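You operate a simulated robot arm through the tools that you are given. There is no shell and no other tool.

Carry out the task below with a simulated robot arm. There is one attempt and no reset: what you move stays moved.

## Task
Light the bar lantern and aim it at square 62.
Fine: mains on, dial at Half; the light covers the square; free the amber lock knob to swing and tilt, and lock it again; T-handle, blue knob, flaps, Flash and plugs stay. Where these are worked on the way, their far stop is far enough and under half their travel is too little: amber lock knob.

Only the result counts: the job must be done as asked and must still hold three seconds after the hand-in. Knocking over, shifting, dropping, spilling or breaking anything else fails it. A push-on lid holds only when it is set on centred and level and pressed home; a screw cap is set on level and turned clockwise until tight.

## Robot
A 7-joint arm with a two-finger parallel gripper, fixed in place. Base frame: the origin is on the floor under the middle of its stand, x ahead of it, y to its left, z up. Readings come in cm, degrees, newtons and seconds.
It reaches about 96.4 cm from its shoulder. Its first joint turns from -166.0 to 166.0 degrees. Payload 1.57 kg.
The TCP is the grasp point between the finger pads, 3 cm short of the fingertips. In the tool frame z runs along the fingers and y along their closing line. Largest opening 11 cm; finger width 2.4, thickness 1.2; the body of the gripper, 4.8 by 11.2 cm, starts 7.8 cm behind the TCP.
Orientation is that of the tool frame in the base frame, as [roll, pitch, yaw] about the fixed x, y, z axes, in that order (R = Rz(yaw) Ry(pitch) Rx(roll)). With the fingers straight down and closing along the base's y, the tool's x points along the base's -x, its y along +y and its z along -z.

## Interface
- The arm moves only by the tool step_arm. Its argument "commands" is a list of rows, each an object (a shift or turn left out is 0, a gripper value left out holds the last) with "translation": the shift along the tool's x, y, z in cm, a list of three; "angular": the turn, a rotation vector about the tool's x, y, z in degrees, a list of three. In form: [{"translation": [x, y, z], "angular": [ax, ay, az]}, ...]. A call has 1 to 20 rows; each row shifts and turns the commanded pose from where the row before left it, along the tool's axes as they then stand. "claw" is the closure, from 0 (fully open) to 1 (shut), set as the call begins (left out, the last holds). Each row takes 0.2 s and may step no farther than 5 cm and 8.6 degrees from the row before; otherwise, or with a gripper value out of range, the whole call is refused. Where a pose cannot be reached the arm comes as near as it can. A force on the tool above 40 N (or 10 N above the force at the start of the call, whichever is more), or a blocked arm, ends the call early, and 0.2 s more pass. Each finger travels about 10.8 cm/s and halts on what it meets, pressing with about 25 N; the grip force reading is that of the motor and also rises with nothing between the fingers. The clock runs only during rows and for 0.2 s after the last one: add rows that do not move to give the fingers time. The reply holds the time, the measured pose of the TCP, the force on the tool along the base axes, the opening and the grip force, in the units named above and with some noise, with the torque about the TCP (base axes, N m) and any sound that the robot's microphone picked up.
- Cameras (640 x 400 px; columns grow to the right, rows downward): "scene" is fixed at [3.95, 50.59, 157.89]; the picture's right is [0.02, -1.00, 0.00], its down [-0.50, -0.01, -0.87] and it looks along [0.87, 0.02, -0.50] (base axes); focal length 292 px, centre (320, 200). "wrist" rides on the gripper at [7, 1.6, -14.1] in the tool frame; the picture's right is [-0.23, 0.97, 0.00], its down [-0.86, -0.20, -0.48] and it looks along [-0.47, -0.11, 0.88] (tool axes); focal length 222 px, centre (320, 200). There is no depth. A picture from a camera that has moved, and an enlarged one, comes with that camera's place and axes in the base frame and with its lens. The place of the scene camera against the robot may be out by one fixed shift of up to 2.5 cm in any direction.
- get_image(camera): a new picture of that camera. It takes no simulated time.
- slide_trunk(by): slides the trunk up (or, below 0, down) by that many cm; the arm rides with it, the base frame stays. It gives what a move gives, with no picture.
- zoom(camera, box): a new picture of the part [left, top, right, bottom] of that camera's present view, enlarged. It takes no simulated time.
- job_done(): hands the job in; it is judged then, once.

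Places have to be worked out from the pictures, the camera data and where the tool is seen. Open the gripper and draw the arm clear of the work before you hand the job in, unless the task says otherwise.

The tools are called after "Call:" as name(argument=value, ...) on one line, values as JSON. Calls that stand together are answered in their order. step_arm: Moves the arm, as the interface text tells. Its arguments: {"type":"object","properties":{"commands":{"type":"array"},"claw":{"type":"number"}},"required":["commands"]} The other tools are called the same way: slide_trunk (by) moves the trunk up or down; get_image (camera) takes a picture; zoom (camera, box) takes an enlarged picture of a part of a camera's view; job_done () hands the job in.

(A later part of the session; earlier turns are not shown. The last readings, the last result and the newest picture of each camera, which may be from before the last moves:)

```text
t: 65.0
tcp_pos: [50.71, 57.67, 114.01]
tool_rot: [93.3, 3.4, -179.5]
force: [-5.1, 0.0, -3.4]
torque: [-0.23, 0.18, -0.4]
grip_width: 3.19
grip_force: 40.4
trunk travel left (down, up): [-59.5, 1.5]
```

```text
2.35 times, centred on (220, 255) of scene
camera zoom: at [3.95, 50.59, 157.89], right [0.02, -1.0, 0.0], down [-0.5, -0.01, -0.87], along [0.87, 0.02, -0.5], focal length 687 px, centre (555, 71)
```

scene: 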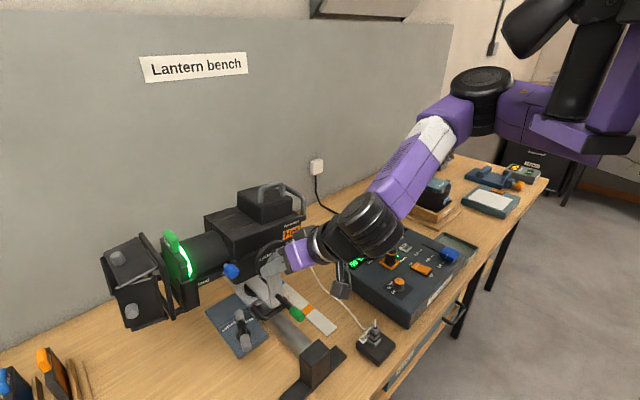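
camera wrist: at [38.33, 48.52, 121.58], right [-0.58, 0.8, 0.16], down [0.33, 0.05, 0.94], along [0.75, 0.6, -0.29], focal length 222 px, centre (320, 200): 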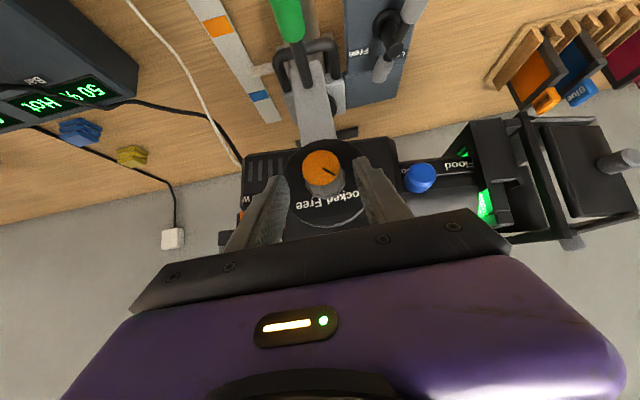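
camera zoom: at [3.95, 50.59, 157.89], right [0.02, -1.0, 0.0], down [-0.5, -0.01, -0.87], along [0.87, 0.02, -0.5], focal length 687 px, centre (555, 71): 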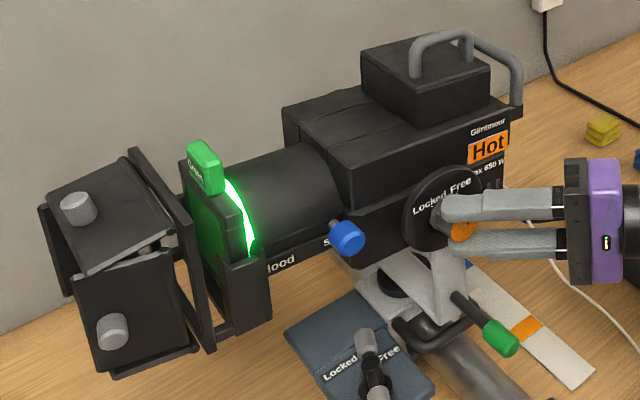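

About 70° turned; the Free tick is ~20° away. Continuing 25° to its stop.

Call:
step_arm(commands=[{"translation": [0, -0.07, 0], "angular": [-3.54, 0, 3.53]}, {"translation": [0, -0.07, 0], "angular": [-3.54, 0, 3.53]}, {"translation": [0, -0.07, 0], "angular": [-3.54, 0, 3.53]}, {"translation": [0, -0.07, 0], "angular": [-3.54, 0, 3.53]}])

Call:
zoom(camera="wrist", box=[260, 130, 400, 220])

Call:
zoom(camera="scene", box=[90, 170, 350, 340])

```text
t: 66.0
tcp_pos: [50.61, 57.82, 113.8]
tool_rot: [79.0, -10.6, -178.6]
force: [-8.7, 1.1, 0.6]
torque: [-0.39, -0.43, 0.03]
grip_width: 3.21
grip_force: 40.5
trunk travel left (down, up): [-59.5, 1.5]
```

```text
4.44 times, centred on (330, 175) of wrist
camera zoom: at [43.9, 43.43, 114.03], right [0.4, -0.18, 0.9], down [0.8, -0.41, -0.44], along [0.45, 0.89, -0.03], focal length 987 px, centre (276, 311)
```

zoom: 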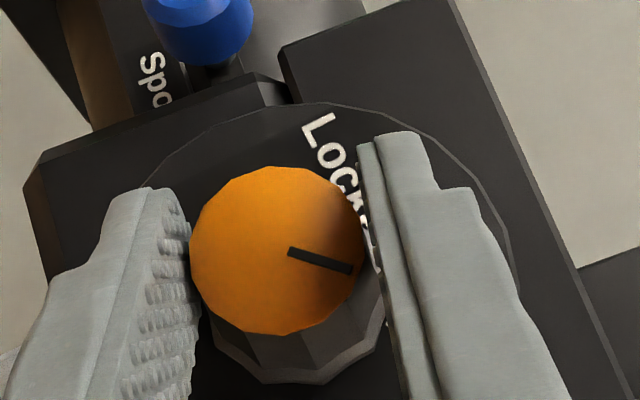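

```text
2.35 times, centred on (220, 255) of scene
camera zoom: at [3.95, 50.59, 157.89], right [0.02, -1.0, 0.0], down [-0.5, -0.01, -0.87], along [0.87, 0.02, -0.5], focal length 687 px, centre (555, 71)
```

zoom: 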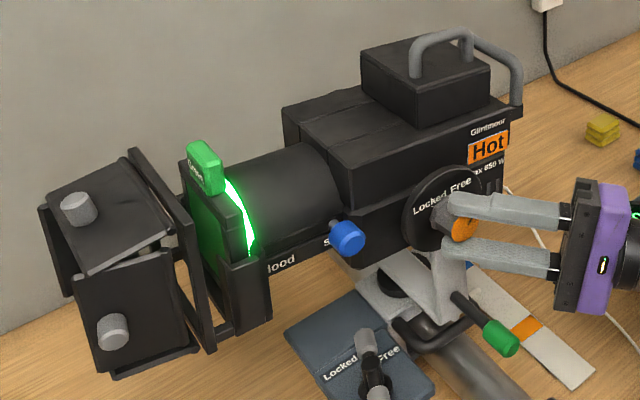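

The pointer lagged ~8° relative to the fingers at the end, i.e. the knob reached its Free stop. I'll open slightly and back straight out along the tool axis.

Call:
step_arm(commands=[{}, {}], claw=0.58)

Call:
step_arm(commands=[{"translation": [0, 0, -1]}, {"translation": [0, 0, -3]}, {"translation": [0, 0, -4]}, {"translation": [0, 0, -4]}])

Call:
get_image(camera="wrist")

Call:
zoom(camera="scene", box=[90, 170, 350, 340])

Call:
get_image(camera="scene")

```text
t: 66.6
tcp_pos: [50.87, 57.81, 113.75]
tool_rot: [78.9, -10.6, -178.7]
force: [-0.6, 0.3, -0.4]
torque: [-0.03, 0.02, -0.02]
grip_width: 4.61
grip_force: 0.1
trunk travel left (down, up): [-59.5, 1.5]
```

```text
t: 67.6
tcp_pos: [50.66, 45.83, 111.21]
tool_rot: [79.0, -10.6, -178.6]
force: [-0.9, -0.1, -0.6]
torque: [0.03, 0.0, 0.0]
grip_width: 4.61
grip_force: 0.1
trunk travel left (down, up): [-59.5, 1.5]
```

```text
taken
camera wrist: at [43.95, 31.5, 111.58], right [0.4, -0.18, 0.9], down [0.8, -0.41, -0.44], along [0.45, 0.89, -0.03], focal length 222 px, centre (320, 200)
```

wrist: 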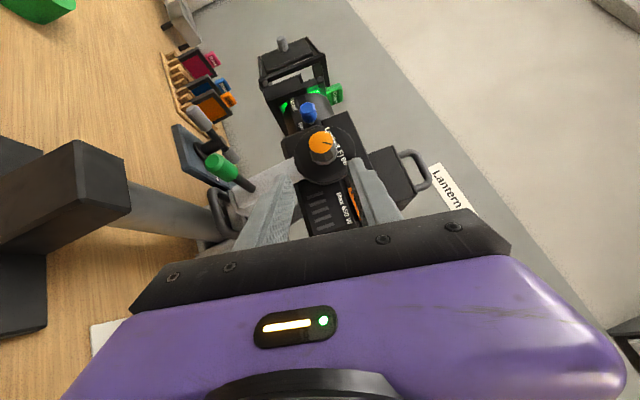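

```text
2.35 times, centred on (220, 255) of scene
camera zoom: at [3.95, 50.59, 157.89], right [0.02, -1.0, 0.0], down [-0.5, -0.01, -0.87], along [0.87, 0.02, -0.5], focal length 687 px, centre (555, 71)
```

zoom: 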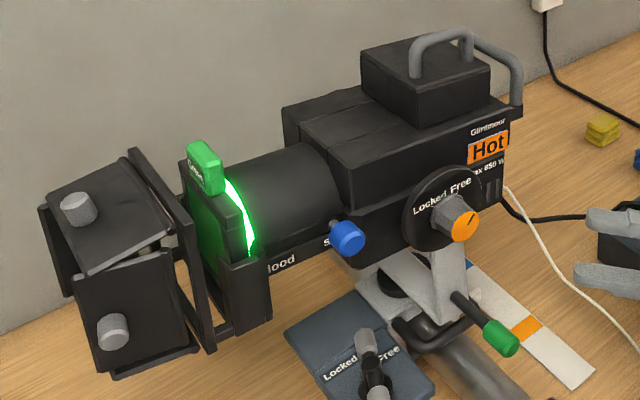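

```text
taken
```

scene: 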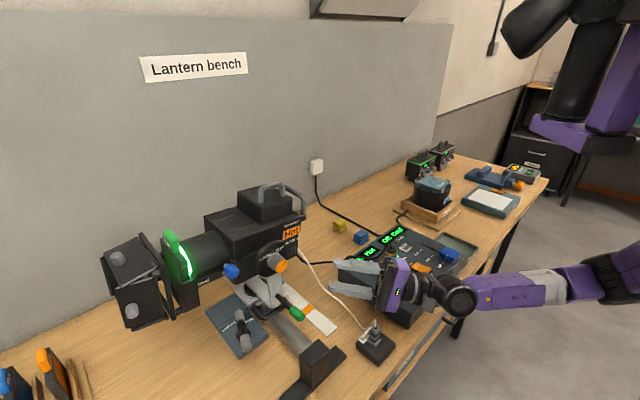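

The pointer now sits at Free and the lantern held its pose. I'll rise and turn the tool toward the board to see where the light falls.

Call:
step_arm(commands=[{"translation": [0.86, 4.5, 0.88]}, {"translation": [0.86, 4.5, 0.88]}, {"translation": [0.86, 4.5, 0.88]}, {"translation": [0.86, 4.5, 0.88]}, {"angular": [1.38, 7.24, 1.41]}, {"angular": [1.38, 7.24, 1.41]}, {"angular": [1.38, 7.24, 1.41]}, {"angular": [1.38, 7.24, 1.41]}, {"angular": [1.38, 7.24, 1.41]}, {"angular": [1.38, 7.24, 1.41]}])

Call:
get_image(camera="wrist")

Call:
get_image(camera="scene")

```text
t: 69.8
tcp_pos: [50.47, 46.31, 130.28]
tool_rot: [78.8, -10.7, -133.4]
force: [0.4, -1.0, -0.6]
torque: [0.01, 0.03, -0.04]
grip_width: 4.63
grip_force: 0.1
out of reach, approached as far as the arm can: row 7
trunk travel left (down, up): [-59.5, 1.5]
```

```text
taken
camera wrist: at [55.8, 31.39, 130.49], right [0.41, 0.16, 0.9], down [0.86, 0.27, -0.44], along [-0.32, 0.95, -0.02], focal length 222 px, centre (320, 200)
```

wrist: 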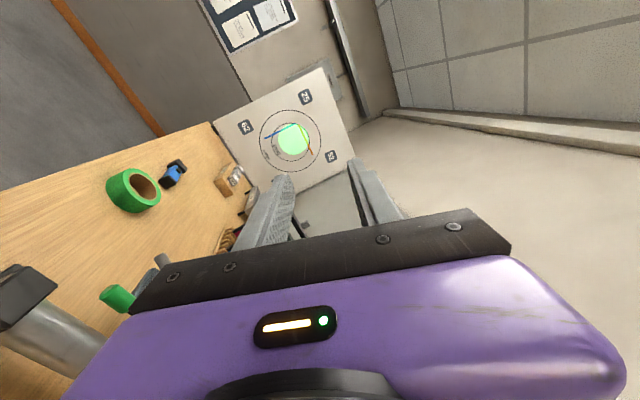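

```text
taken
```

scene: 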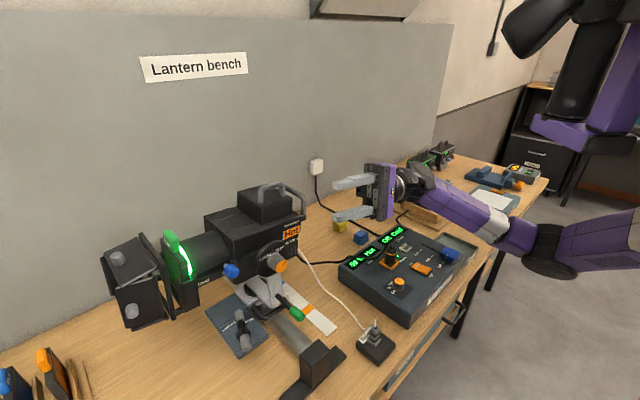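

Green light is visible on the board; I'll enlarge it.

Call:
zoom(camera="wrist", box=[205, 60, 365, 200])

```text
2.86 times, centred on (285, 130) of wrist
camera zoom: at [55.8, 31.39, 130.49], right [0.41, 0.16, 0.9], down [0.86, 0.27, -0.44], along [-0.32, 0.95, -0.02], focal length 635 px, centre (420, 400)
```

zoom: 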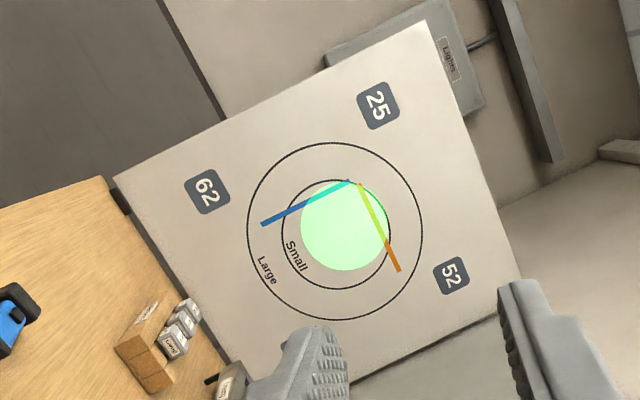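

The beam circle (≈20 cm wide) sits about 22 cm right of and 25 cm above square 62, so the lantern needs roughly 9° of swing toward the robot side and ~10.5° of downward tilt. I'll back away and look at the rear handle to decide how to move it.

Call:
step_arm(commands=[{"translation": [0, 0.5, -4.5]}, {"translation": [0, 0.5, -4.5]}, {"translation": [0, 0.5, -4.5]}, {"translation": [0, 0.5, -4.5]}, {"translation": [0, 0.5, -4.5]}, {"translation": [0, 0.5, -4.5]}])

Call:
get_image(camera="wrist")

Call:
get_image(camera="scene")

```text
t: 71.2
tcp_pos: [69.69, 27.2, 127.93]
tool_rot: [78.9, -10.6, -133.6]
force: [-0.3, -0.1, 1.0]
torque: [0.01, -0.02, 0.0]
grip_width: 4.63
grip_force: 0.0
trunk travel left (down, up): [-59.5, 1.5]
```

```text
taken
camera wrist: at [75.15, 12.24, 128.19], right [0.41, 0.16, 0.9], down [0.86, 0.27, -0.44], along [-0.32, 0.95, -0.03], focal length 222 px, centre (320, 200)
```

wrist: 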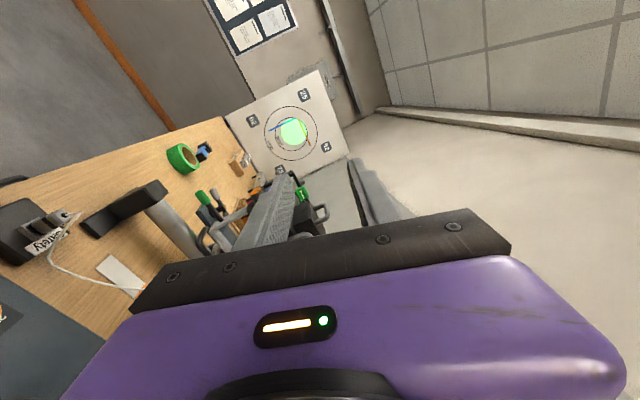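

```text
taken
```

scene: 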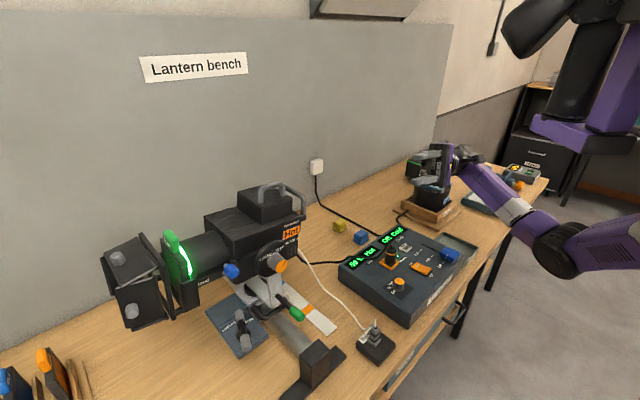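

I'll roll the tool so the camera is above, giving a view of the lantern's rear.

Call:
step_arm(commands=[{"angular": [0, 0, 8.2]}, {"angular": [0, 0, 8.2]}, {"angular": [0, 0, 8.2]}, {"angular": [0, 0, 8.2]}, {"angular": [0, 0, 8.2]}, {"angular": [0, 0, 8.2]}, {"angular": [0, 0, 8.2]}, {"angular": [0, 0, 8.2]}, {"angular": [0, 0, 8.2]}, {"angular": [0, 0, 8.2]}])

Call:
get_image(camera="wrist")

Call:
get_image(camera="scene")

```text
t: 73.4
tcp_pos: [69.72, 27.29, 128.01]
tool_rot: [-15.4, -78.8, -30.0]
force: [-0.6, -0.8, 0.6]
torque: [0.0, -0.02, -0.02]
grip_width: 4.6
grip_force: 0.1
trunk travel left (down, up): [-59.5, 1.5]
```

```text
taken
camera wrist: at [81.77, 17.8, 132.28], right [0.65, 0.71, -0.27], down [0.04, -0.39, -0.92], along [-0.76, 0.59, -0.29], focal length 222 px, centre (320, 200)
```

wrist: 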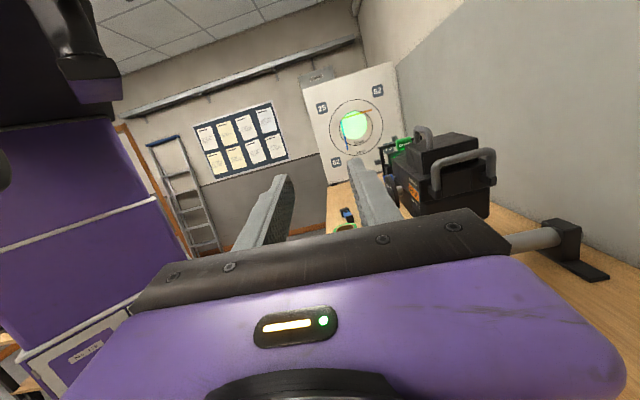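

```text
taken
```

scene: 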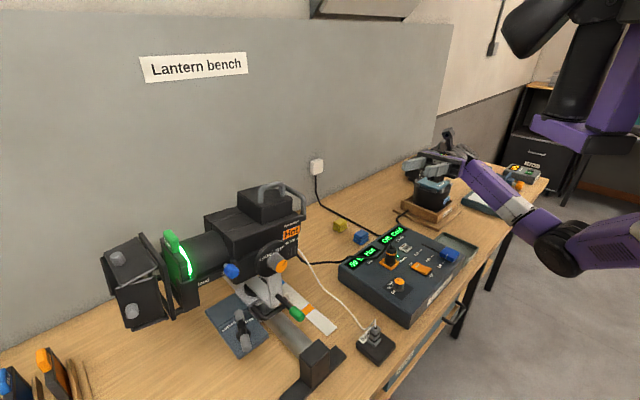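

Call:
zoom(camera="wrist", box=[360, 110, 520, 240])

Call:
zoom(camera="wrist", box=[300, 60, 410, 190])

Call:
zoom(camera="scene", box=[190, 170, 330, 270])

```text
3.08 times, centred on (440, 175) of wrist
camera zoom: at [81.77, 17.8, 132.28], right [0.65, 0.71, -0.27], down [0.04, -0.39, -0.92], along [-0.76, 0.59, -0.29], focal length 684 px, centre (-49, 277)
```

zoom: 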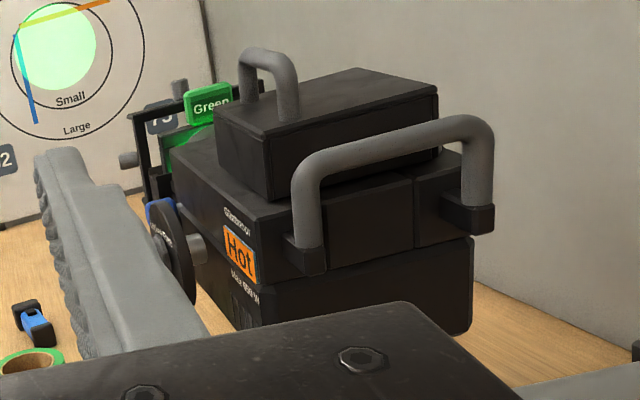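

```text
3.08 times, centred on (355, 125) of wrist
camera zoom: at [81.77, 17.8, 132.28], right [0.65, 0.71, -0.27], down [0.04, -0.39, -0.92], along [-0.76, 0.59, -0.29], focal length 684 px, centre (212, 431)
```

zoom: 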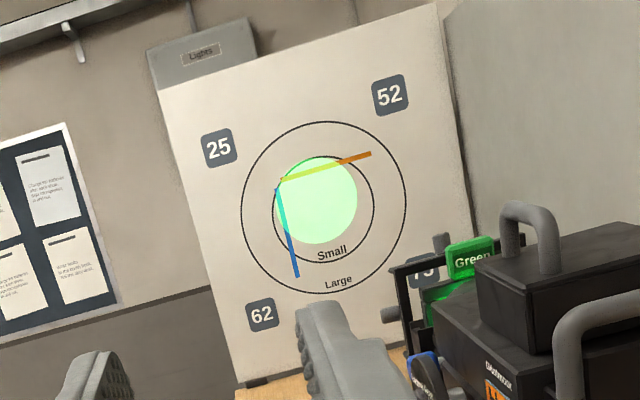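

```text
4.00 times, centred on (260, 220) of scene
camera zoom: at [3.95, 50.59, 157.89], right [0.02, -1.0, 0.0], down [-0.5, -0.01, -0.87], along [0.87, 0.02, -0.5], focal length 1168 px, centre (560, 120)
```

zoom: 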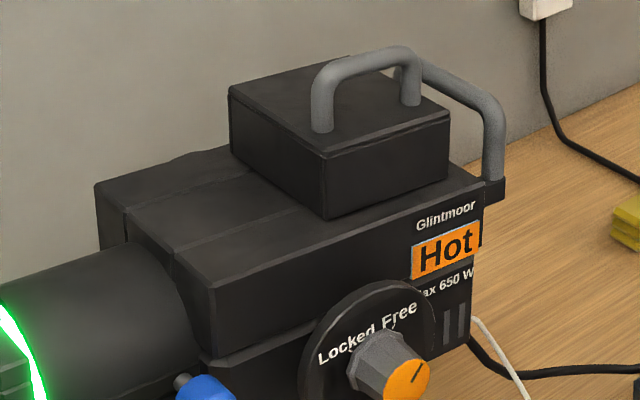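

The rear handle is a U: vertical posts (near one at about v=86, u=−6.4, z 116–123) joined by a horizontal top bar. I'll level the tool and move behind the near post, to grip it with fingers closing along v.

Call:
step_arm(commands=[{"angular": [0, -5.4, 0]}, {"angular": [0, -5.4, 0]}, {"translation": [0, 4.4, 0]}, {"translation": [0, 4.4, 0]}, {"translation": [0, 4.4, 0]}, {"translation": [0, 4.2, 0]}, {"translation": [-2.5, 0, 2.5]}, {"translation": [-2.5, 0, 2.5]}], claw=0.5)

Call:
get_image(camera="wrist")

Call:
get_image(camera="scene")

```text
t: 75.2
tcp_pos: [77.59, 42.23, 122.39]
tool_rot: [-90.4, -87.3, 45.1]
force: [-0.2, -0.2, -0.3]
torque: [-0.05, 0.01, -0.01]
grip_width: 5.53
grip_force: 0.2
out of reach, approached as far as the arm can: row 6
trunk travel left (down, up): [-59.5, 1.5]
```

```text
taken
camera wrist: at [88.9, 33.59, 129.32], right [0.68, 0.68, -0.27], down [0.17, -0.51, -0.84], along [-0.71, 0.53, -0.46], focal length 222 px, centre (320, 200)
```

wrist: 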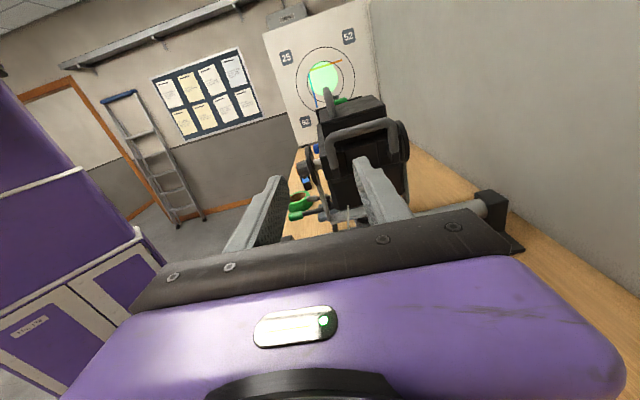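

```text
taken
```

scene: 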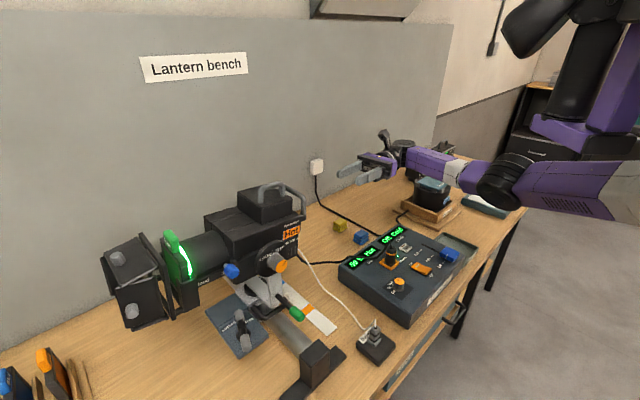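

Excellent view: lantern rear, the beam and the squares together. Enlarging for the handle position.

Call:
zoom(camera="wrist", box=[290, 80, 430, 200])

Call:
zoom(camera="wrist", box=[250, 0, 390, 140])

```text
3.33 times, centred on (360, 140) of wrist
camera zoom: at [88.9, 33.59, 129.32], right [0.68, 0.68, -0.27], down [0.17, -0.51, -0.84], along [-0.71, 0.53, -0.46], focal length 740 px, centre (187, 400)
```

zoom: 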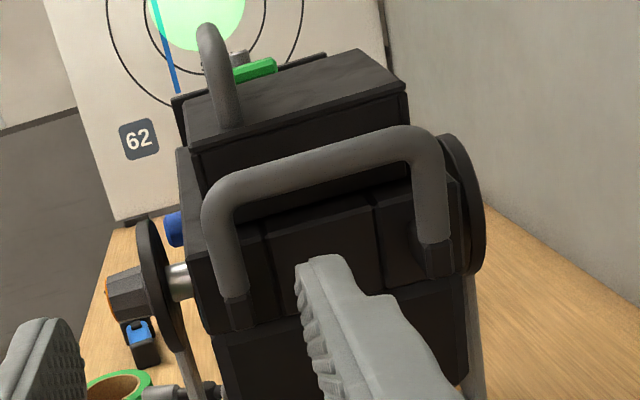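

```text
2.86 times, centred on (320, 70) of wrist
camera zoom: at [88.9, 33.59, 129.32], right [0.68, 0.68, -0.27], down [0.17, -0.51, -0.84], along [-0.71, 0.53, -0.46], focal length 635 px, centre (320, 571)
```

zoom: 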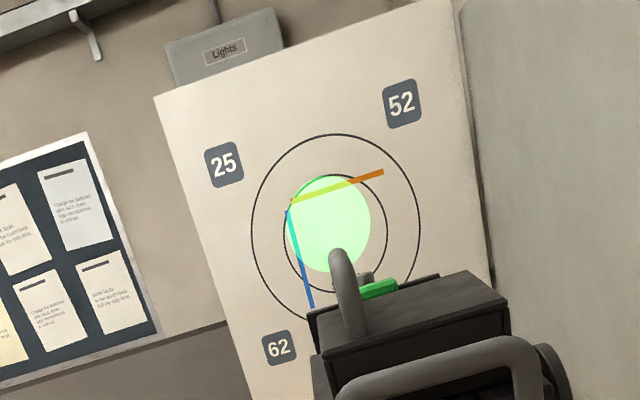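

Near post mid-height fixes at (65.6, 55.7, 119.2), i.e. v=85.8, u=−7.0. Moving to a pre-grasp behind it.

Call:
step_arm(commands=[{"translation": [-1.6, 0.55, 3.3]}, {"translation": [-1.6, 0.55, 3.3]}, {"translation": [0, 0, 2.6]}])

Call:
get_image(camera="wrist")

Call:
zoom(camera="wrist", box=[250, 60, 430, 220])

```text
t: 76.0
tcp_pos: [71.56, 49.41, 119.06]
tool_rot: [-89.5, -87.2, 44.4]
force: [-0.4, 0.2, -0.4]
torque: [-0.02, 0.01, 0.05]
grip_width: 5.52
grip_force: 0.2
trunk travel left (down, up): [-59.5, 1.5]
```

```text
taken
camera wrist: at [82.93, 40.78, 126.0], right [0.68, 0.68, -0.27], down [0.17, -0.51, -0.84], along [-0.71, 0.53, -0.46], focal length 222 px, centre (320, 200)
```

wrist: 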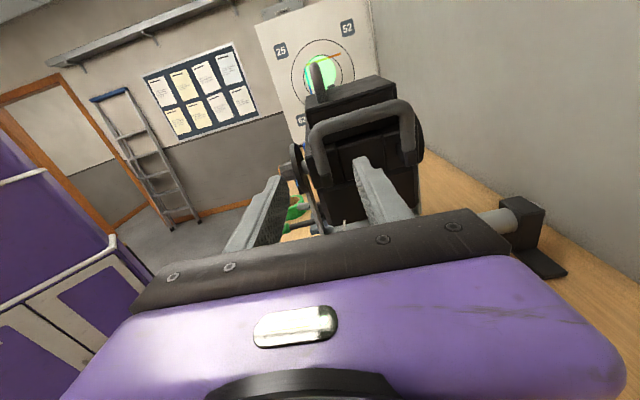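

```text
2.50 times, centred on (340, 140) of wrist
camera zoom: at [82.93, 40.78, 126.0], right [0.68, 0.68, -0.27], down [0.17, -0.51, -0.84], along [-0.71, 0.53, -0.46], focal length 555 px, centre (270, 350)
```

zoom: 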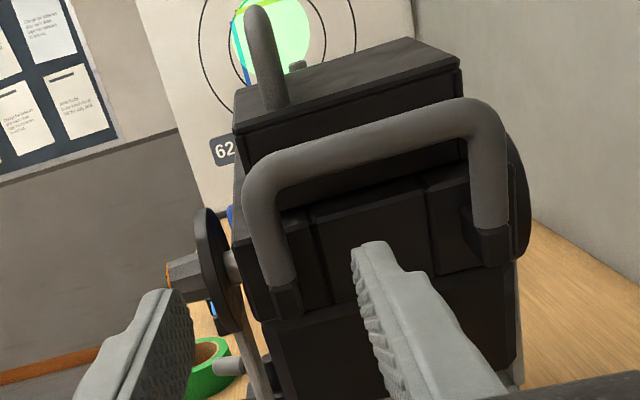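

The post lines up with the finger midplane. Advancing ~6.9 cm so the distal pads surround the post.

Call:
step_arm(commands=[{"translation": [0.2, 0, 3]}, {"translation": [0, 0, 2.4]}, {"translation": [0, 0, 1.5]}])

Call:
get_image(camera="wrist")

Call:
zoom(camera="wrist", box=[250, 60, 430, 220])

```text
t: 76.8
tcp_pos: [66.8, 54.23, 119.25]
tool_rot: [-89.6, -87.2, 44.5]
force: [0.2, 0.3, -0.1]
torque: [0.0, 0.0, -0.03]
grip_width: 5.51
grip_force: 0.1
trunk travel left (down, up): [-59.5, 1.5]
```

```text
taken
camera wrist: at [78.16, 45.67, 126.09], right [0.68, 0.68, -0.27], down [0.17, -0.51, -0.84], along [-0.71, 0.53, -0.46], focal length 222 px, centre (320, 200)
```

wrist: 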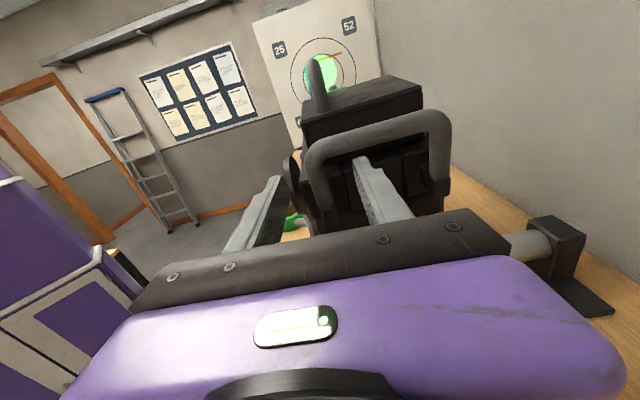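

```text
2.50 times, centred on (340, 140) of wrist
camera zoom: at [78.16, 45.67, 126.09], right [0.68, 0.68, -0.27], down [0.17, -0.51, -0.84], along [-0.71, 0.53, -0.46], focal length 555 px, centre (270, 350)
```

zoom: 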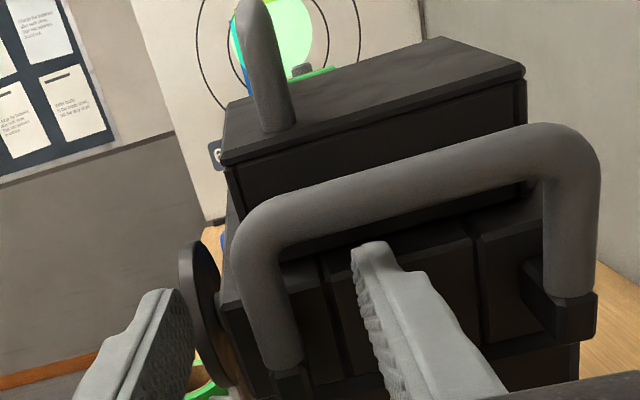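

The post is between the fingers. Closing on it.

Call:
step_arm(commands=[{"translation": [0, -0.15, 0]}, {}], claw=0.78)

Call:
step_arm(commands=[{}, {}], claw=1)

Call:
zoom(camera="wrist", box=[230, 10, 430, 210])

```text
t: 77.4
tcp_pos: [66.59, 54.11, 119.15]
tool_rot: [-89.8, -87.2, 44.7]
force: [0.1, -0.2, 0.4]
torque: [0.01, 0.01, -0.04]
grip_width: 2.42
grip_force: 0.1
trunk travel left (down, up): [-59.5, 1.5]
```

```text
t: 78.0
tcp_pos: [66.82, 54.19, 119.03]
tool_rot: [-90.4, -87.3, 45.1]
force: [3.5, 10.1, -0.8]
torque: [0.52, -0.43, -0.35]
grip_width: 1.4
grip_force: 30.8
trunk travel left (down, up): [-59.5, 1.5]
```

```text
2.00 times, centred on (330, 110) of wrist
camera zoom: at [78.11, 45.58, 126.07], right [0.68, 0.68, -0.27], down [0.17, -0.51, -0.84], along [-0.71, 0.53, -0.46], focal length 444 px, centre (300, 380)
```

zoom: 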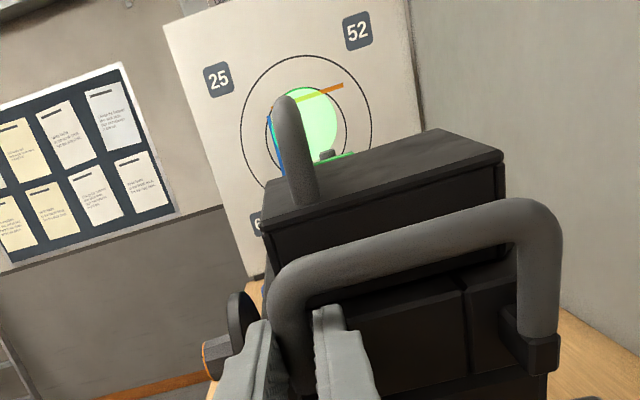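

Gripped on the post (1.4 cm). I'll make a first half-size move: rear up and toward the wall, rotating the gripper along with the lantern, and watch the beam.

Call:
step_arm(commands=[{"translation": [0.32, 0.28, 0.07], "angular": [1.15, -1.3, 0]}, {"translation": [0.32, 0.28, 0.07], "angular": [1.15, -1.3, 0]}, {"translation": [0.32, 0.28, 0.07], "angular": [1.15, -1.3, 0]}, {"translation": [0.32, 0.28, 0.07], "angular": [1.15, -1.3, 0]}])

Call:
zoom(camera="wrist", box=[230, 10, 430, 210])

Call:
get_image(camera="scene")

```text
t: 79.0
tcp_pos: [67.34, 55.15, 120.36]
tool_rot: [-149.4, -84.2, 109.0]
force: [-4.8, -4.1, -4.1]
torque: [-0.01, -1.13, 0.09]
grip_width: 1.36
grip_force: 29.8
trunk travel left (down, up): [-59.5, 1.5]
```

```text
2.00 times, centred on (330, 110) of wrist
camera zoom: at [78.99, 47.98, 128.56], right [0.64, 0.72, -0.28], down [0.26, -0.54, -0.8], along [-0.72, 0.44, -0.54], focal length 444 px, centre (300, 380)
```

zoom: 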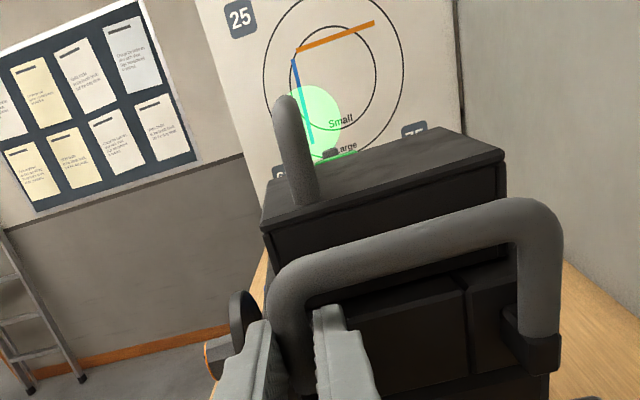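

```text
taken
```

scene: 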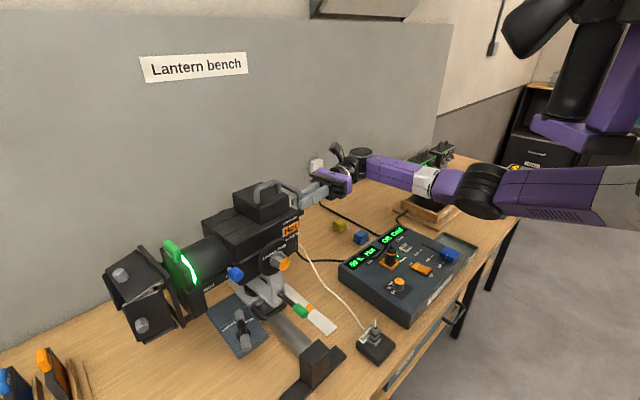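

The beam moved as planned: about half of the tilt and 40% of the swing done. Applying most of the remainder.

Call:
step_arm(commands=[{"translation": [0.27, 0.37, 0.02], "angular": [1.5, -1.1, 0]}, {"translation": [0.27, 0.37, 0.02], "angular": [1.5, -1.1, 0]}, {"translation": [0.27, 0.37, 0.02], "angular": [1.5, -1.1, 0]}, {"translation": [0.27, 0.37, 0.02], "angular": [1.5, -1.1, 0]}])

Call:
zoom(camera="wrist", box=[230, 10, 430, 210])

Call:
get_image(camera="wrist")

```text
t: 80.0
tcp_pos: [67.34, 56.21, 122.26]
tool_rot: [-157.8, -80.2, 123.4]
force: [3.7, 8.0, -7.5]
torque: [0.09, -1.18, -0.15]
grip_width: 1.39
grip_force: 30.3
out of reach, approached as far as the arm can: row 3, 4
trunk travel left (down, up): [-59.5, 1.5]
```

```text
2.00 times, centred on (330, 110) of wrist
camera zoom: at [79.16, 50.74, 131.22], right [0.57, 0.77, -0.29], down [0.36, -0.55, -0.76], along [-0.74, 0.33, -0.59], focal length 444 px, centre (300, 380)
```

zoom: 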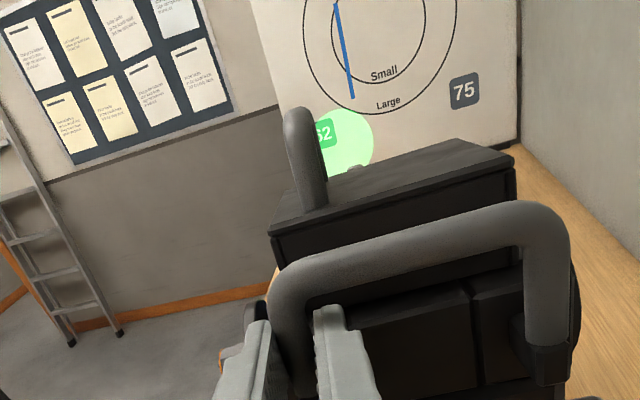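

```text
taken
camera wrist: at [79.16, 50.74, 131.22], right [0.57, 0.77, -0.29], down [0.36, -0.55, -0.76], along [-0.74, 0.33, -0.59], focal length 222 px, centre (320, 200)
```

wrist: 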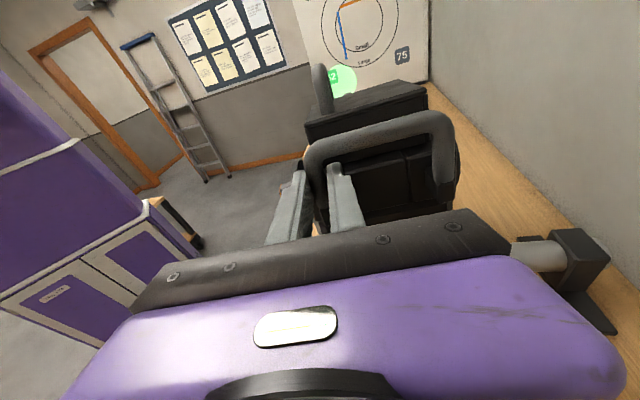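

The beam now lies over 62 but reads ~4.5 cm right and ~4 cm low of it. Applying a small correction: a bit more swing, slightly less tilt.

Call:
step_arm(commands=[{"translation": [-0.22, 0.21, -0.15], "angular": [0.95, 0.8, 0]}, {"translation": [-0.22, 0.21, -0.15], "angular": [0.95, 0.8, 0]}, {}])

Call:
zoom(camera="wrist", box=[230, 10, 430, 210])

```text
t: 80.8
tcp_pos: [66.7, 55.76, 122.79]
tool_rot: [-151.2, -81.8, 119.0]
force: [-10.0, 28.0, -17.5]
torque: [0.55, -0.52, -0.21]
grip_width: 1.42
grip_force: 30.4
out of reach, approached as far as the arm can: row 1, 2
trunk travel left (down, up): [-59.5, 1.5]
```

```text
2.00 times, centred on (330, 110) of wrist
camera zoom: at [78.86, 50.6, 131.4], right [0.54, 0.79, -0.29], down [0.35, -0.53, -0.77], along [-0.76, 0.31, -0.56], focal length 444 px, centre (300, 380)
```

zoom: 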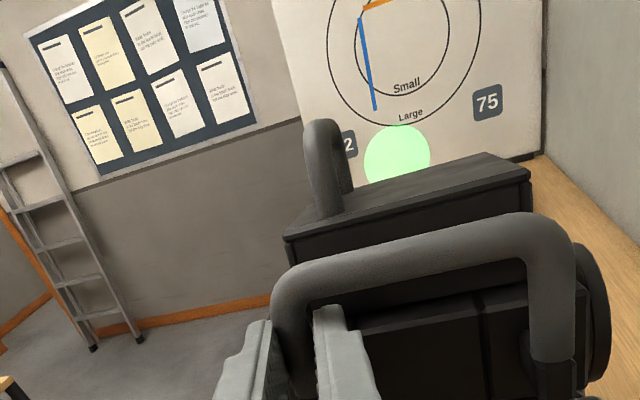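

The arm ran into its reach limit and dragged the aim off. I'll release the handle, back straight out, and re-grip in a posture with more freedom.

Call:
step_arm(commands=[{}, {}], claw=0.55)

Call:
step_arm(commands=[{"translation": [0, 0, -2]}, {"translation": [0, 0, -3]}, {"translation": [0, 0, -3]}])

Call:
get_image(camera="wrist")

Call:
get_image(camera="scene")

```text
t: 81.4
tcp_pos: [66.86, 55.37, 122.85]
tool_rot: [-151.3, -81.8, 119.0]
force: [0.0, -0.4, 0.2]
torque: [-0.03, 0.0, 0.02]
grip_width: 4.94
grip_force: 0.0
trunk travel left (down, up): [-59.5, 1.5]
```

```text
t: 82.2
tcp_pos: [70.75, 50.29, 124.61]
tool_rot: [-151.3, -81.7, 119.0]
force: [0.3, 0.1, -0.2]
torque: [0.02, 0.03, 0.03]
grip_width: 4.94
grip_force: 0.1
out of reach, approached as far as the arm can: row 1, 2, 3
trunk travel left (down, up): [-59.5, 1.5]
```

```text
taken
camera wrist: at [83.12, 45.06, 133.17], right [0.54, 0.79, -0.29], down [0.35, -0.53, -0.77], along [-0.76, 0.31, -0.57], focal length 222 px, centre (320, 200)
```

wrist: 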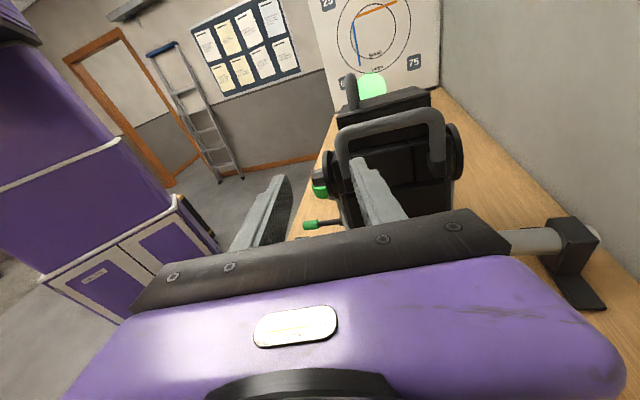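

```text
taken
```

scene: 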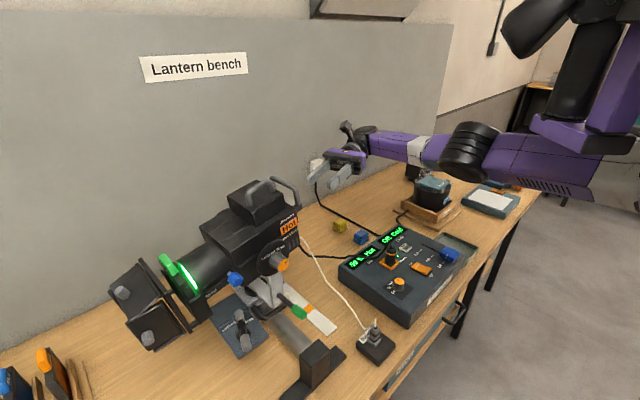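

The lantern keeps its aim when released. I'll back off further and roll the tool 90° (camera to the robot side) so I can grip the handle's horizontal top bar with fingers above/below, a posture that had more freedom and a clear view of square 62.

Call:
step_arm(commands=[{"translation": [1, 0, -4]}, {"translation": [1, 0, -4]}, {"angular": [-1.35, -0.33, -7.72]}, {"angular": [-1.35, -0.33, -7.72]}, {"angular": [-1.35, -0.33, -7.72]}, {"angular": [-1.35, -0.33, -7.72]}, {"angular": [-1.35, -0.33, -7.72]}, {"angular": [-1.35, -0.33, -7.72]}, {"angular": [-1.35, -0.33, -7.72]}, {"angular": [-1.35, -0.33, -7.72]}, {"angular": [-1.35, -0.33, -7.72]}, {"angular": [-1.35, -0.33, -7.72]}, {"angular": [-1.35, -0.33, -7.72]}, {"angular": [-1.35, -0.33, -7.72]}])

Call:
get_image(camera="wrist")

Call:
get_image(camera="scene")

```text
t: 85.2
tcp_pos: [76.76, 47.84, 128.14]
tool_rot: [91.3, -6.1, -133.5]
force: [-0.4, -0.5, 0.3]
torque: [-0.02, -0.02, -0.03]
grip_width: 4.96
grip_force: 0.1
out of reach, approached as far as the arm can: row 1, 2, 3, 5, 6, 7, 8, 9, 10, 12, 14
trunk travel left (down, up): [-59.5, 1.5]
```

```text
taken
camera wrist: at [82.29, 33.17, 130.79], right [0.21, 0.25, 0.94], down [0.92, 0.27, -0.28], along [-0.32, 0.93, -0.18], focal length 222 px, centre (320, 200)
```

wrist: 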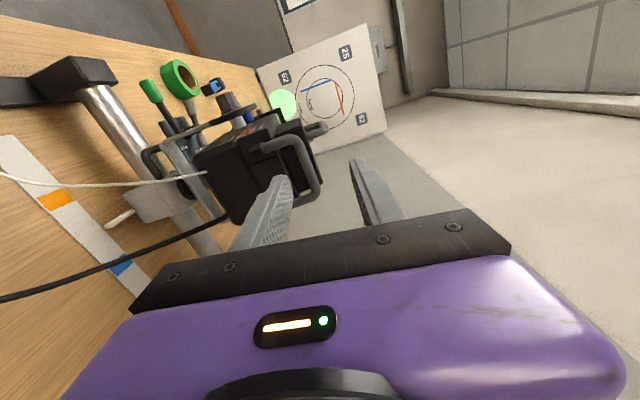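

```text
taken
```

scene: 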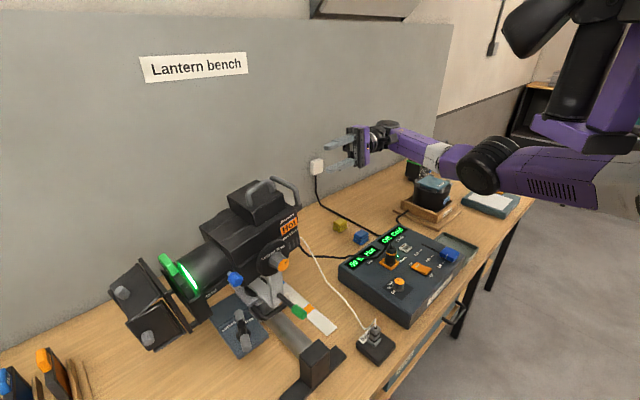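

Call:
zoom(camera="wrist", box=[190, 20, 400, 220])

Call:
zoom(camera="wrist", box=[250, 30, 390, 150])

```text
2.00 times, centred on (295, 120) of wrist
camera zoom: at [82.29, 33.17, 130.79], right [0.21, 0.25, 0.94], down [0.92, 0.27, -0.28], along [-0.32, 0.93, -0.18], focal length 444 px, centre (370, 360)
```

zoom: 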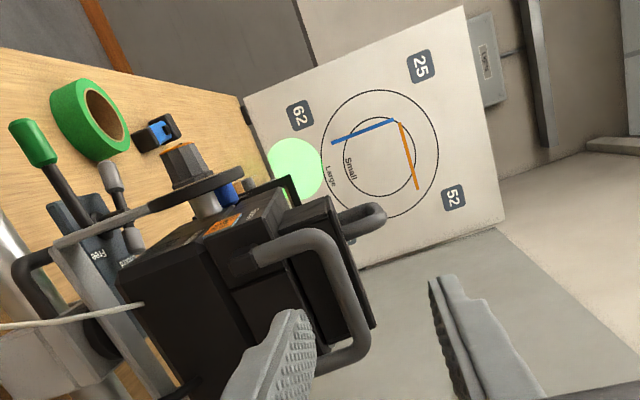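

```text
3.33 times, centred on (320, 90) of wrist
camera zoom: at [82.29, 33.17, 130.79], right [0.21, 0.25, 0.94], down [0.92, 0.27, -0.28], along [-0.32, 0.93, -0.18], focal length 740 px, centre (320, 567)
```

zoom: 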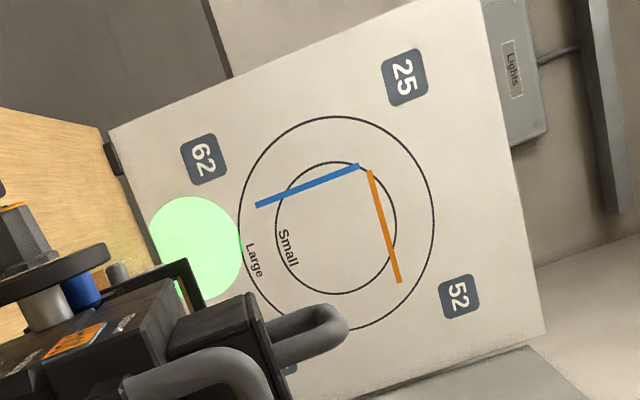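

Clear view now: beam is ~16 cm right of and ~6 cm below 62. The handle's top bar projects where I expect it, around (67.6, 61.1, 125). Moving to a pre-grasp behind it.

Call:
step_arm(commands=[{"translation": [-1.7, -1.3, 3.2]}, {"translation": [-1.7, -1.3, 3.2]}], claw=0.55)

Call:
get_image(camera="wrist")

Call:
zoom(camera="wrist", box=[230, 80, 400, 230])

Call:
get_image(camera="scene")

```text
t: 85.8
tcp_pos: [74.2, 51.69, 125.63]
tool_rot: [90.5, -3.9, -135.1]
force: [0.6, -1.4, 0.3]
torque: [0.01, -0.01, -0.05]
grip_width: 4.94
grip_force: 0.1
out of reach, approached as far as the arm can: row 1, 2
trunk travel left (down, up): [-59.5, 1.5]
```

```text
taken
camera wrist: at [79.29, 36.87, 127.89], right [0.2, 0.21, 0.96], down [0.93, 0.25, -0.25], along [-0.3, 0.94, -0.15], focal length 222 px, centre (320, 200)
```

wrist: 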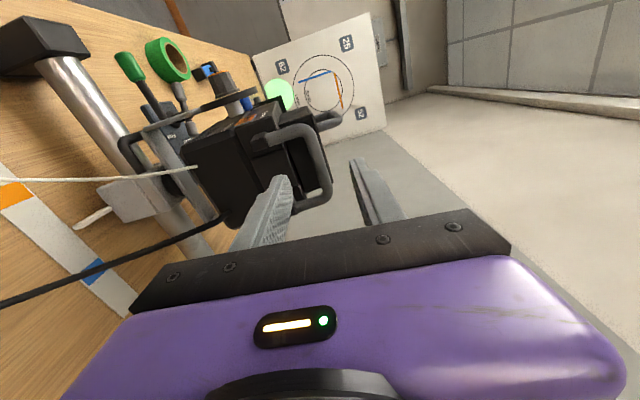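

```text
2.67 times, centred on (315, 155) of wrist
camera zoom: at [79.29, 36.87, 127.89], right [0.2, 0.21, 0.96], down [0.93, 0.25, -0.25], along [-0.3, 0.94, -0.15], focal length 592 px, centre (333, 320)
```

zoom: 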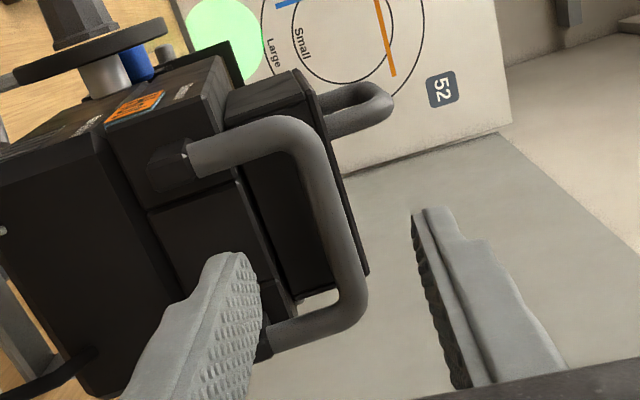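

```text
taken
```

scene: 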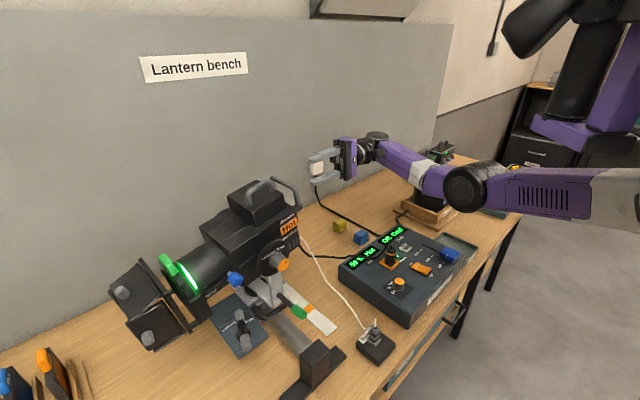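

The forward line meets the bar's straight part. Advancing ~9.6 cm with a small shift so the bar lies between the finger pads.

Call:
step_arm(commands=[{"translation": [-0.3, -0.15, 3]}, {"translation": [-0.3, -0.15, 3]}])

Call:
zoom(camera="wrist", box=[230, 80, 400, 230])

```text
t: 86.4
tcp_pos: [70.31, 56.47, 125.18]
tool_rot: [90.6, -3.8, -135.0]
force: [-0.6, -0.1, -0.4]
torque: [0.04, 0.01, 0.01]
grip_width: 4.95
grip_force: 0.0
trunk travel left (down, up): [-59.5, 1.5]
```

```text
2.67 times, centred on (315, 155) of wrist
camera zoom: at [75.49, 41.57, 127.59], right [0.2, 0.21, 0.96], down [0.93, 0.26, -0.25], along [-0.3, 0.94, -0.15], focal length 592 px, centre (333, 320)
```

zoom: 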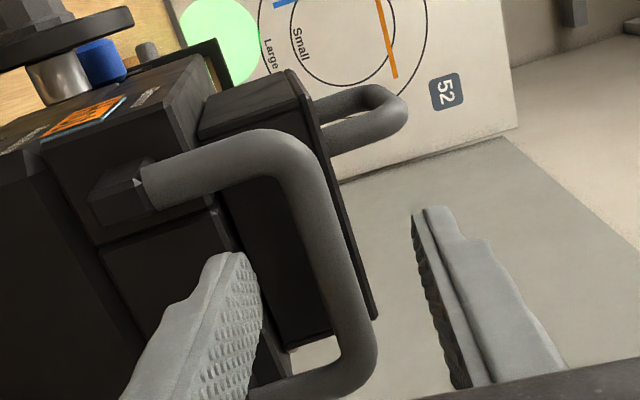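

Bar is slightly lower than the finger midline; shifting 0.35 cm down and advancing 3.2 cm.

Call:
step_arm(commands=[{"translation": [0, -0.35, 1.6]}, {"translation": [0, 0, 1.5]}])

Call:
zoom(camera="wrist", box=[230, 80, 400, 230])

Call:
zoom(camera="scene", box=[190, 140, 390, 290])

```text
t: 87.0
tcp_pos: [68.2, 58.48, 124.9]
tool_rot: [90.6, -3.7, -134.9]
force: [-0.1, -0.2, -0.5]
torque: [0.0, 0.04, -0.02]
grip_width: 4.94
grip_force: 0.0
trunk travel left (down, up): [-59.5, 1.5]
```

```text
2.67 times, centred on (315, 155) of wrist
camera zoom: at [73.26, 43.74, 127.2], right [0.2, 0.21, 0.96], down [0.93, 0.26, -0.25], along [-0.3, 0.94, -0.15], focal length 592 px, centre (333, 320)
```

zoom: 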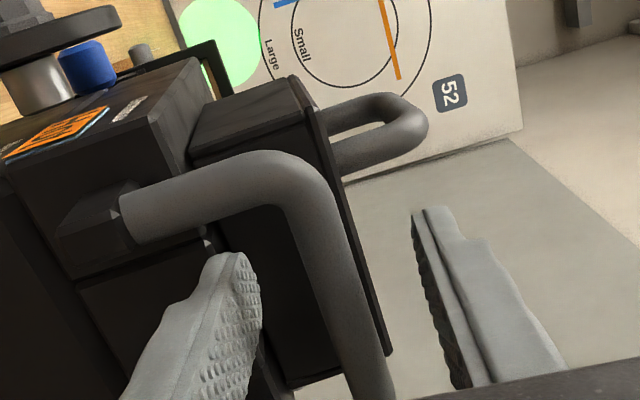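

```text
2.67 times, centred on (290, 215) of scene
camera zoom: at [3.95, 50.59, 157.89], right [0.02, -1.0, 0.0], down [-0.5, -0.01, -0.87], along [0.87, 0.02, -0.5], focal length 778 px, centre (400, 160)
```

zoom: 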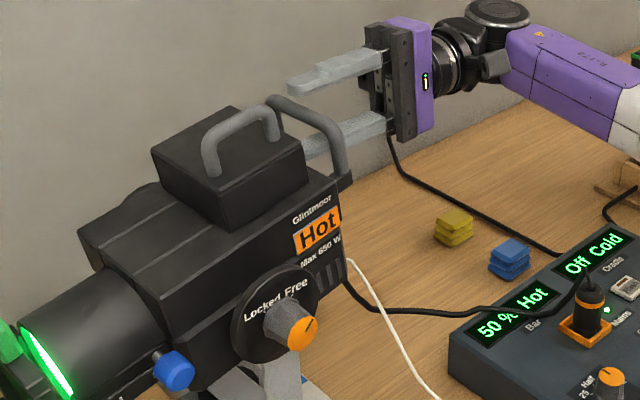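

The bar is between the fingers. Closing on it.

Call:
step_arm(commands=[{"translation": [0, -0.25, 0]}, {}], claw=0.78)

Call:
step_arm(commands=[{}, {}], claw=1)

Call:
get_image(camera="wrist")

Call:
zoom(camera="wrist", box=[230, 10, 400, 160])

```text
t: 87.6
tcp_pos: [68.09, 58.64, 124.79]
tool_rot: [90.6, -3.8, -134.9]
force: [-0.2, 0.3, 0.4]
torque: [0.04, -0.02, 0.0]
grip_width: 2.43
grip_force: 0.0
trunk travel left (down, up): [-59.5, 1.5]
```

```text
t: 88.2
tcp_pos: [68.08, 58.49, 124.85]
tool_rot: [90.4, -3.7, -134.9]
force: [2.8, 0.2, 4.8]
torque: [0.65, -0.5, 0.07]
grip_width: 1.46
grip_force: 31.2
trunk travel left (down, up): [-59.5, 1.5]
```

```text
taken
camera wrist: at [73.24, 43.72, 127.1], right [0.2, 0.21, 0.96], down [0.93, 0.26, -0.25], along [-0.3, 0.94, -0.15], focal length 222 px, centre (320, 200)
```

wrist: 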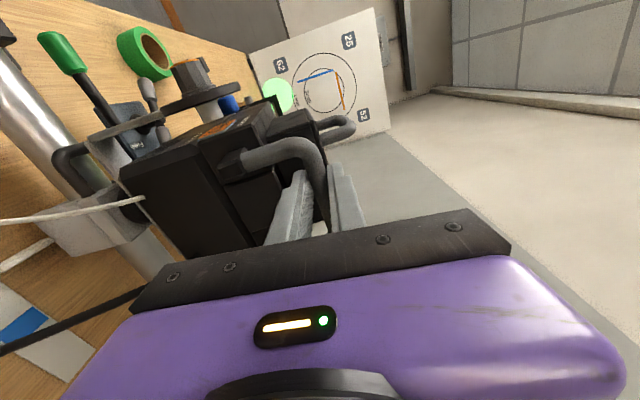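

```text
2.67 times, centred on (315, 85) of wrist
camera zoom: at [73.24, 43.72, 127.1], right [0.2, 0.21, 0.96], down [0.93, 0.26, -0.25], along [-0.3, 0.94, -0.15], focal length 592 px, centre (333, 507)
```

zoom: 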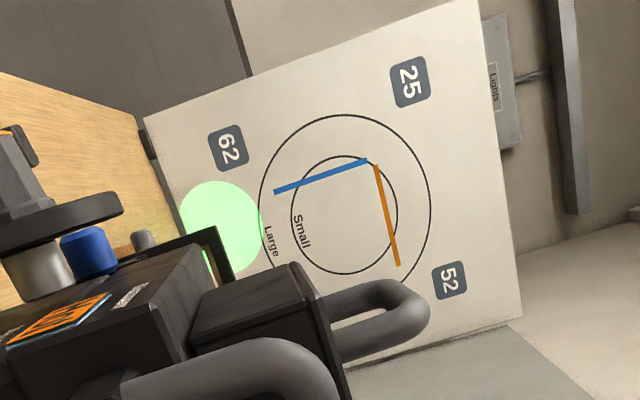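

Holding the bar; the beam reads 15 cm right and ~5 cm low of 62. Moving the bar 1.2 cm toward the wall, 0.4 cm down and slightly back.

Call:
step_arm(commands=[{"translation": [-0.3, -0.1, -0.11]}, {"translation": [-0.3, -0.1, -0.11]}, {"translation": [-0.3, -0.1, -0.11]}, {"translation": [-0.3, -0.1, -0.11]}])

Call:
zoom(camera="wrist", box=[230, 10, 400, 160])

```text
t: 89.2
tcp_pos: [68.73, 58.8, 124.45]
tool_rot: [90.5, -3.8, -134.8]
force: [-6.0, -14.8, 7.5]
torque: [0.65, -0.41, 0.94]
grip_width: 1.5
grip_force: 30.8
out of reach, approached as far as the arm can: row 4
trunk travel left (down, up): [-59.5, 1.5]
```

```text
2.67 times, centred on (315, 85) of wrist
camera zoom: at [73.88, 43.95, 126.76], right [0.2, 0.21, 0.96], down [0.93, 0.26, -0.25], along [-0.3, 0.94, -0.15], focal length 592 px, centre (333, 507)
```

zoom: 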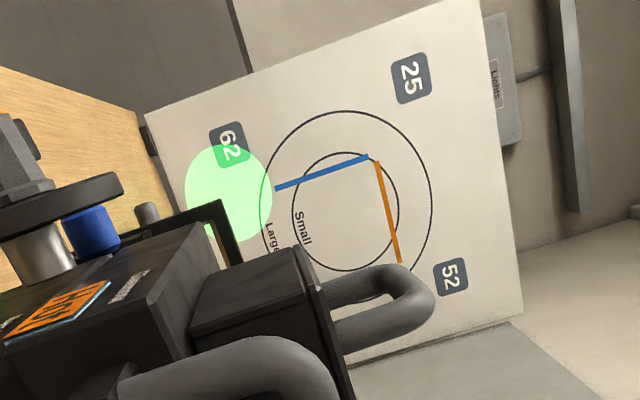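

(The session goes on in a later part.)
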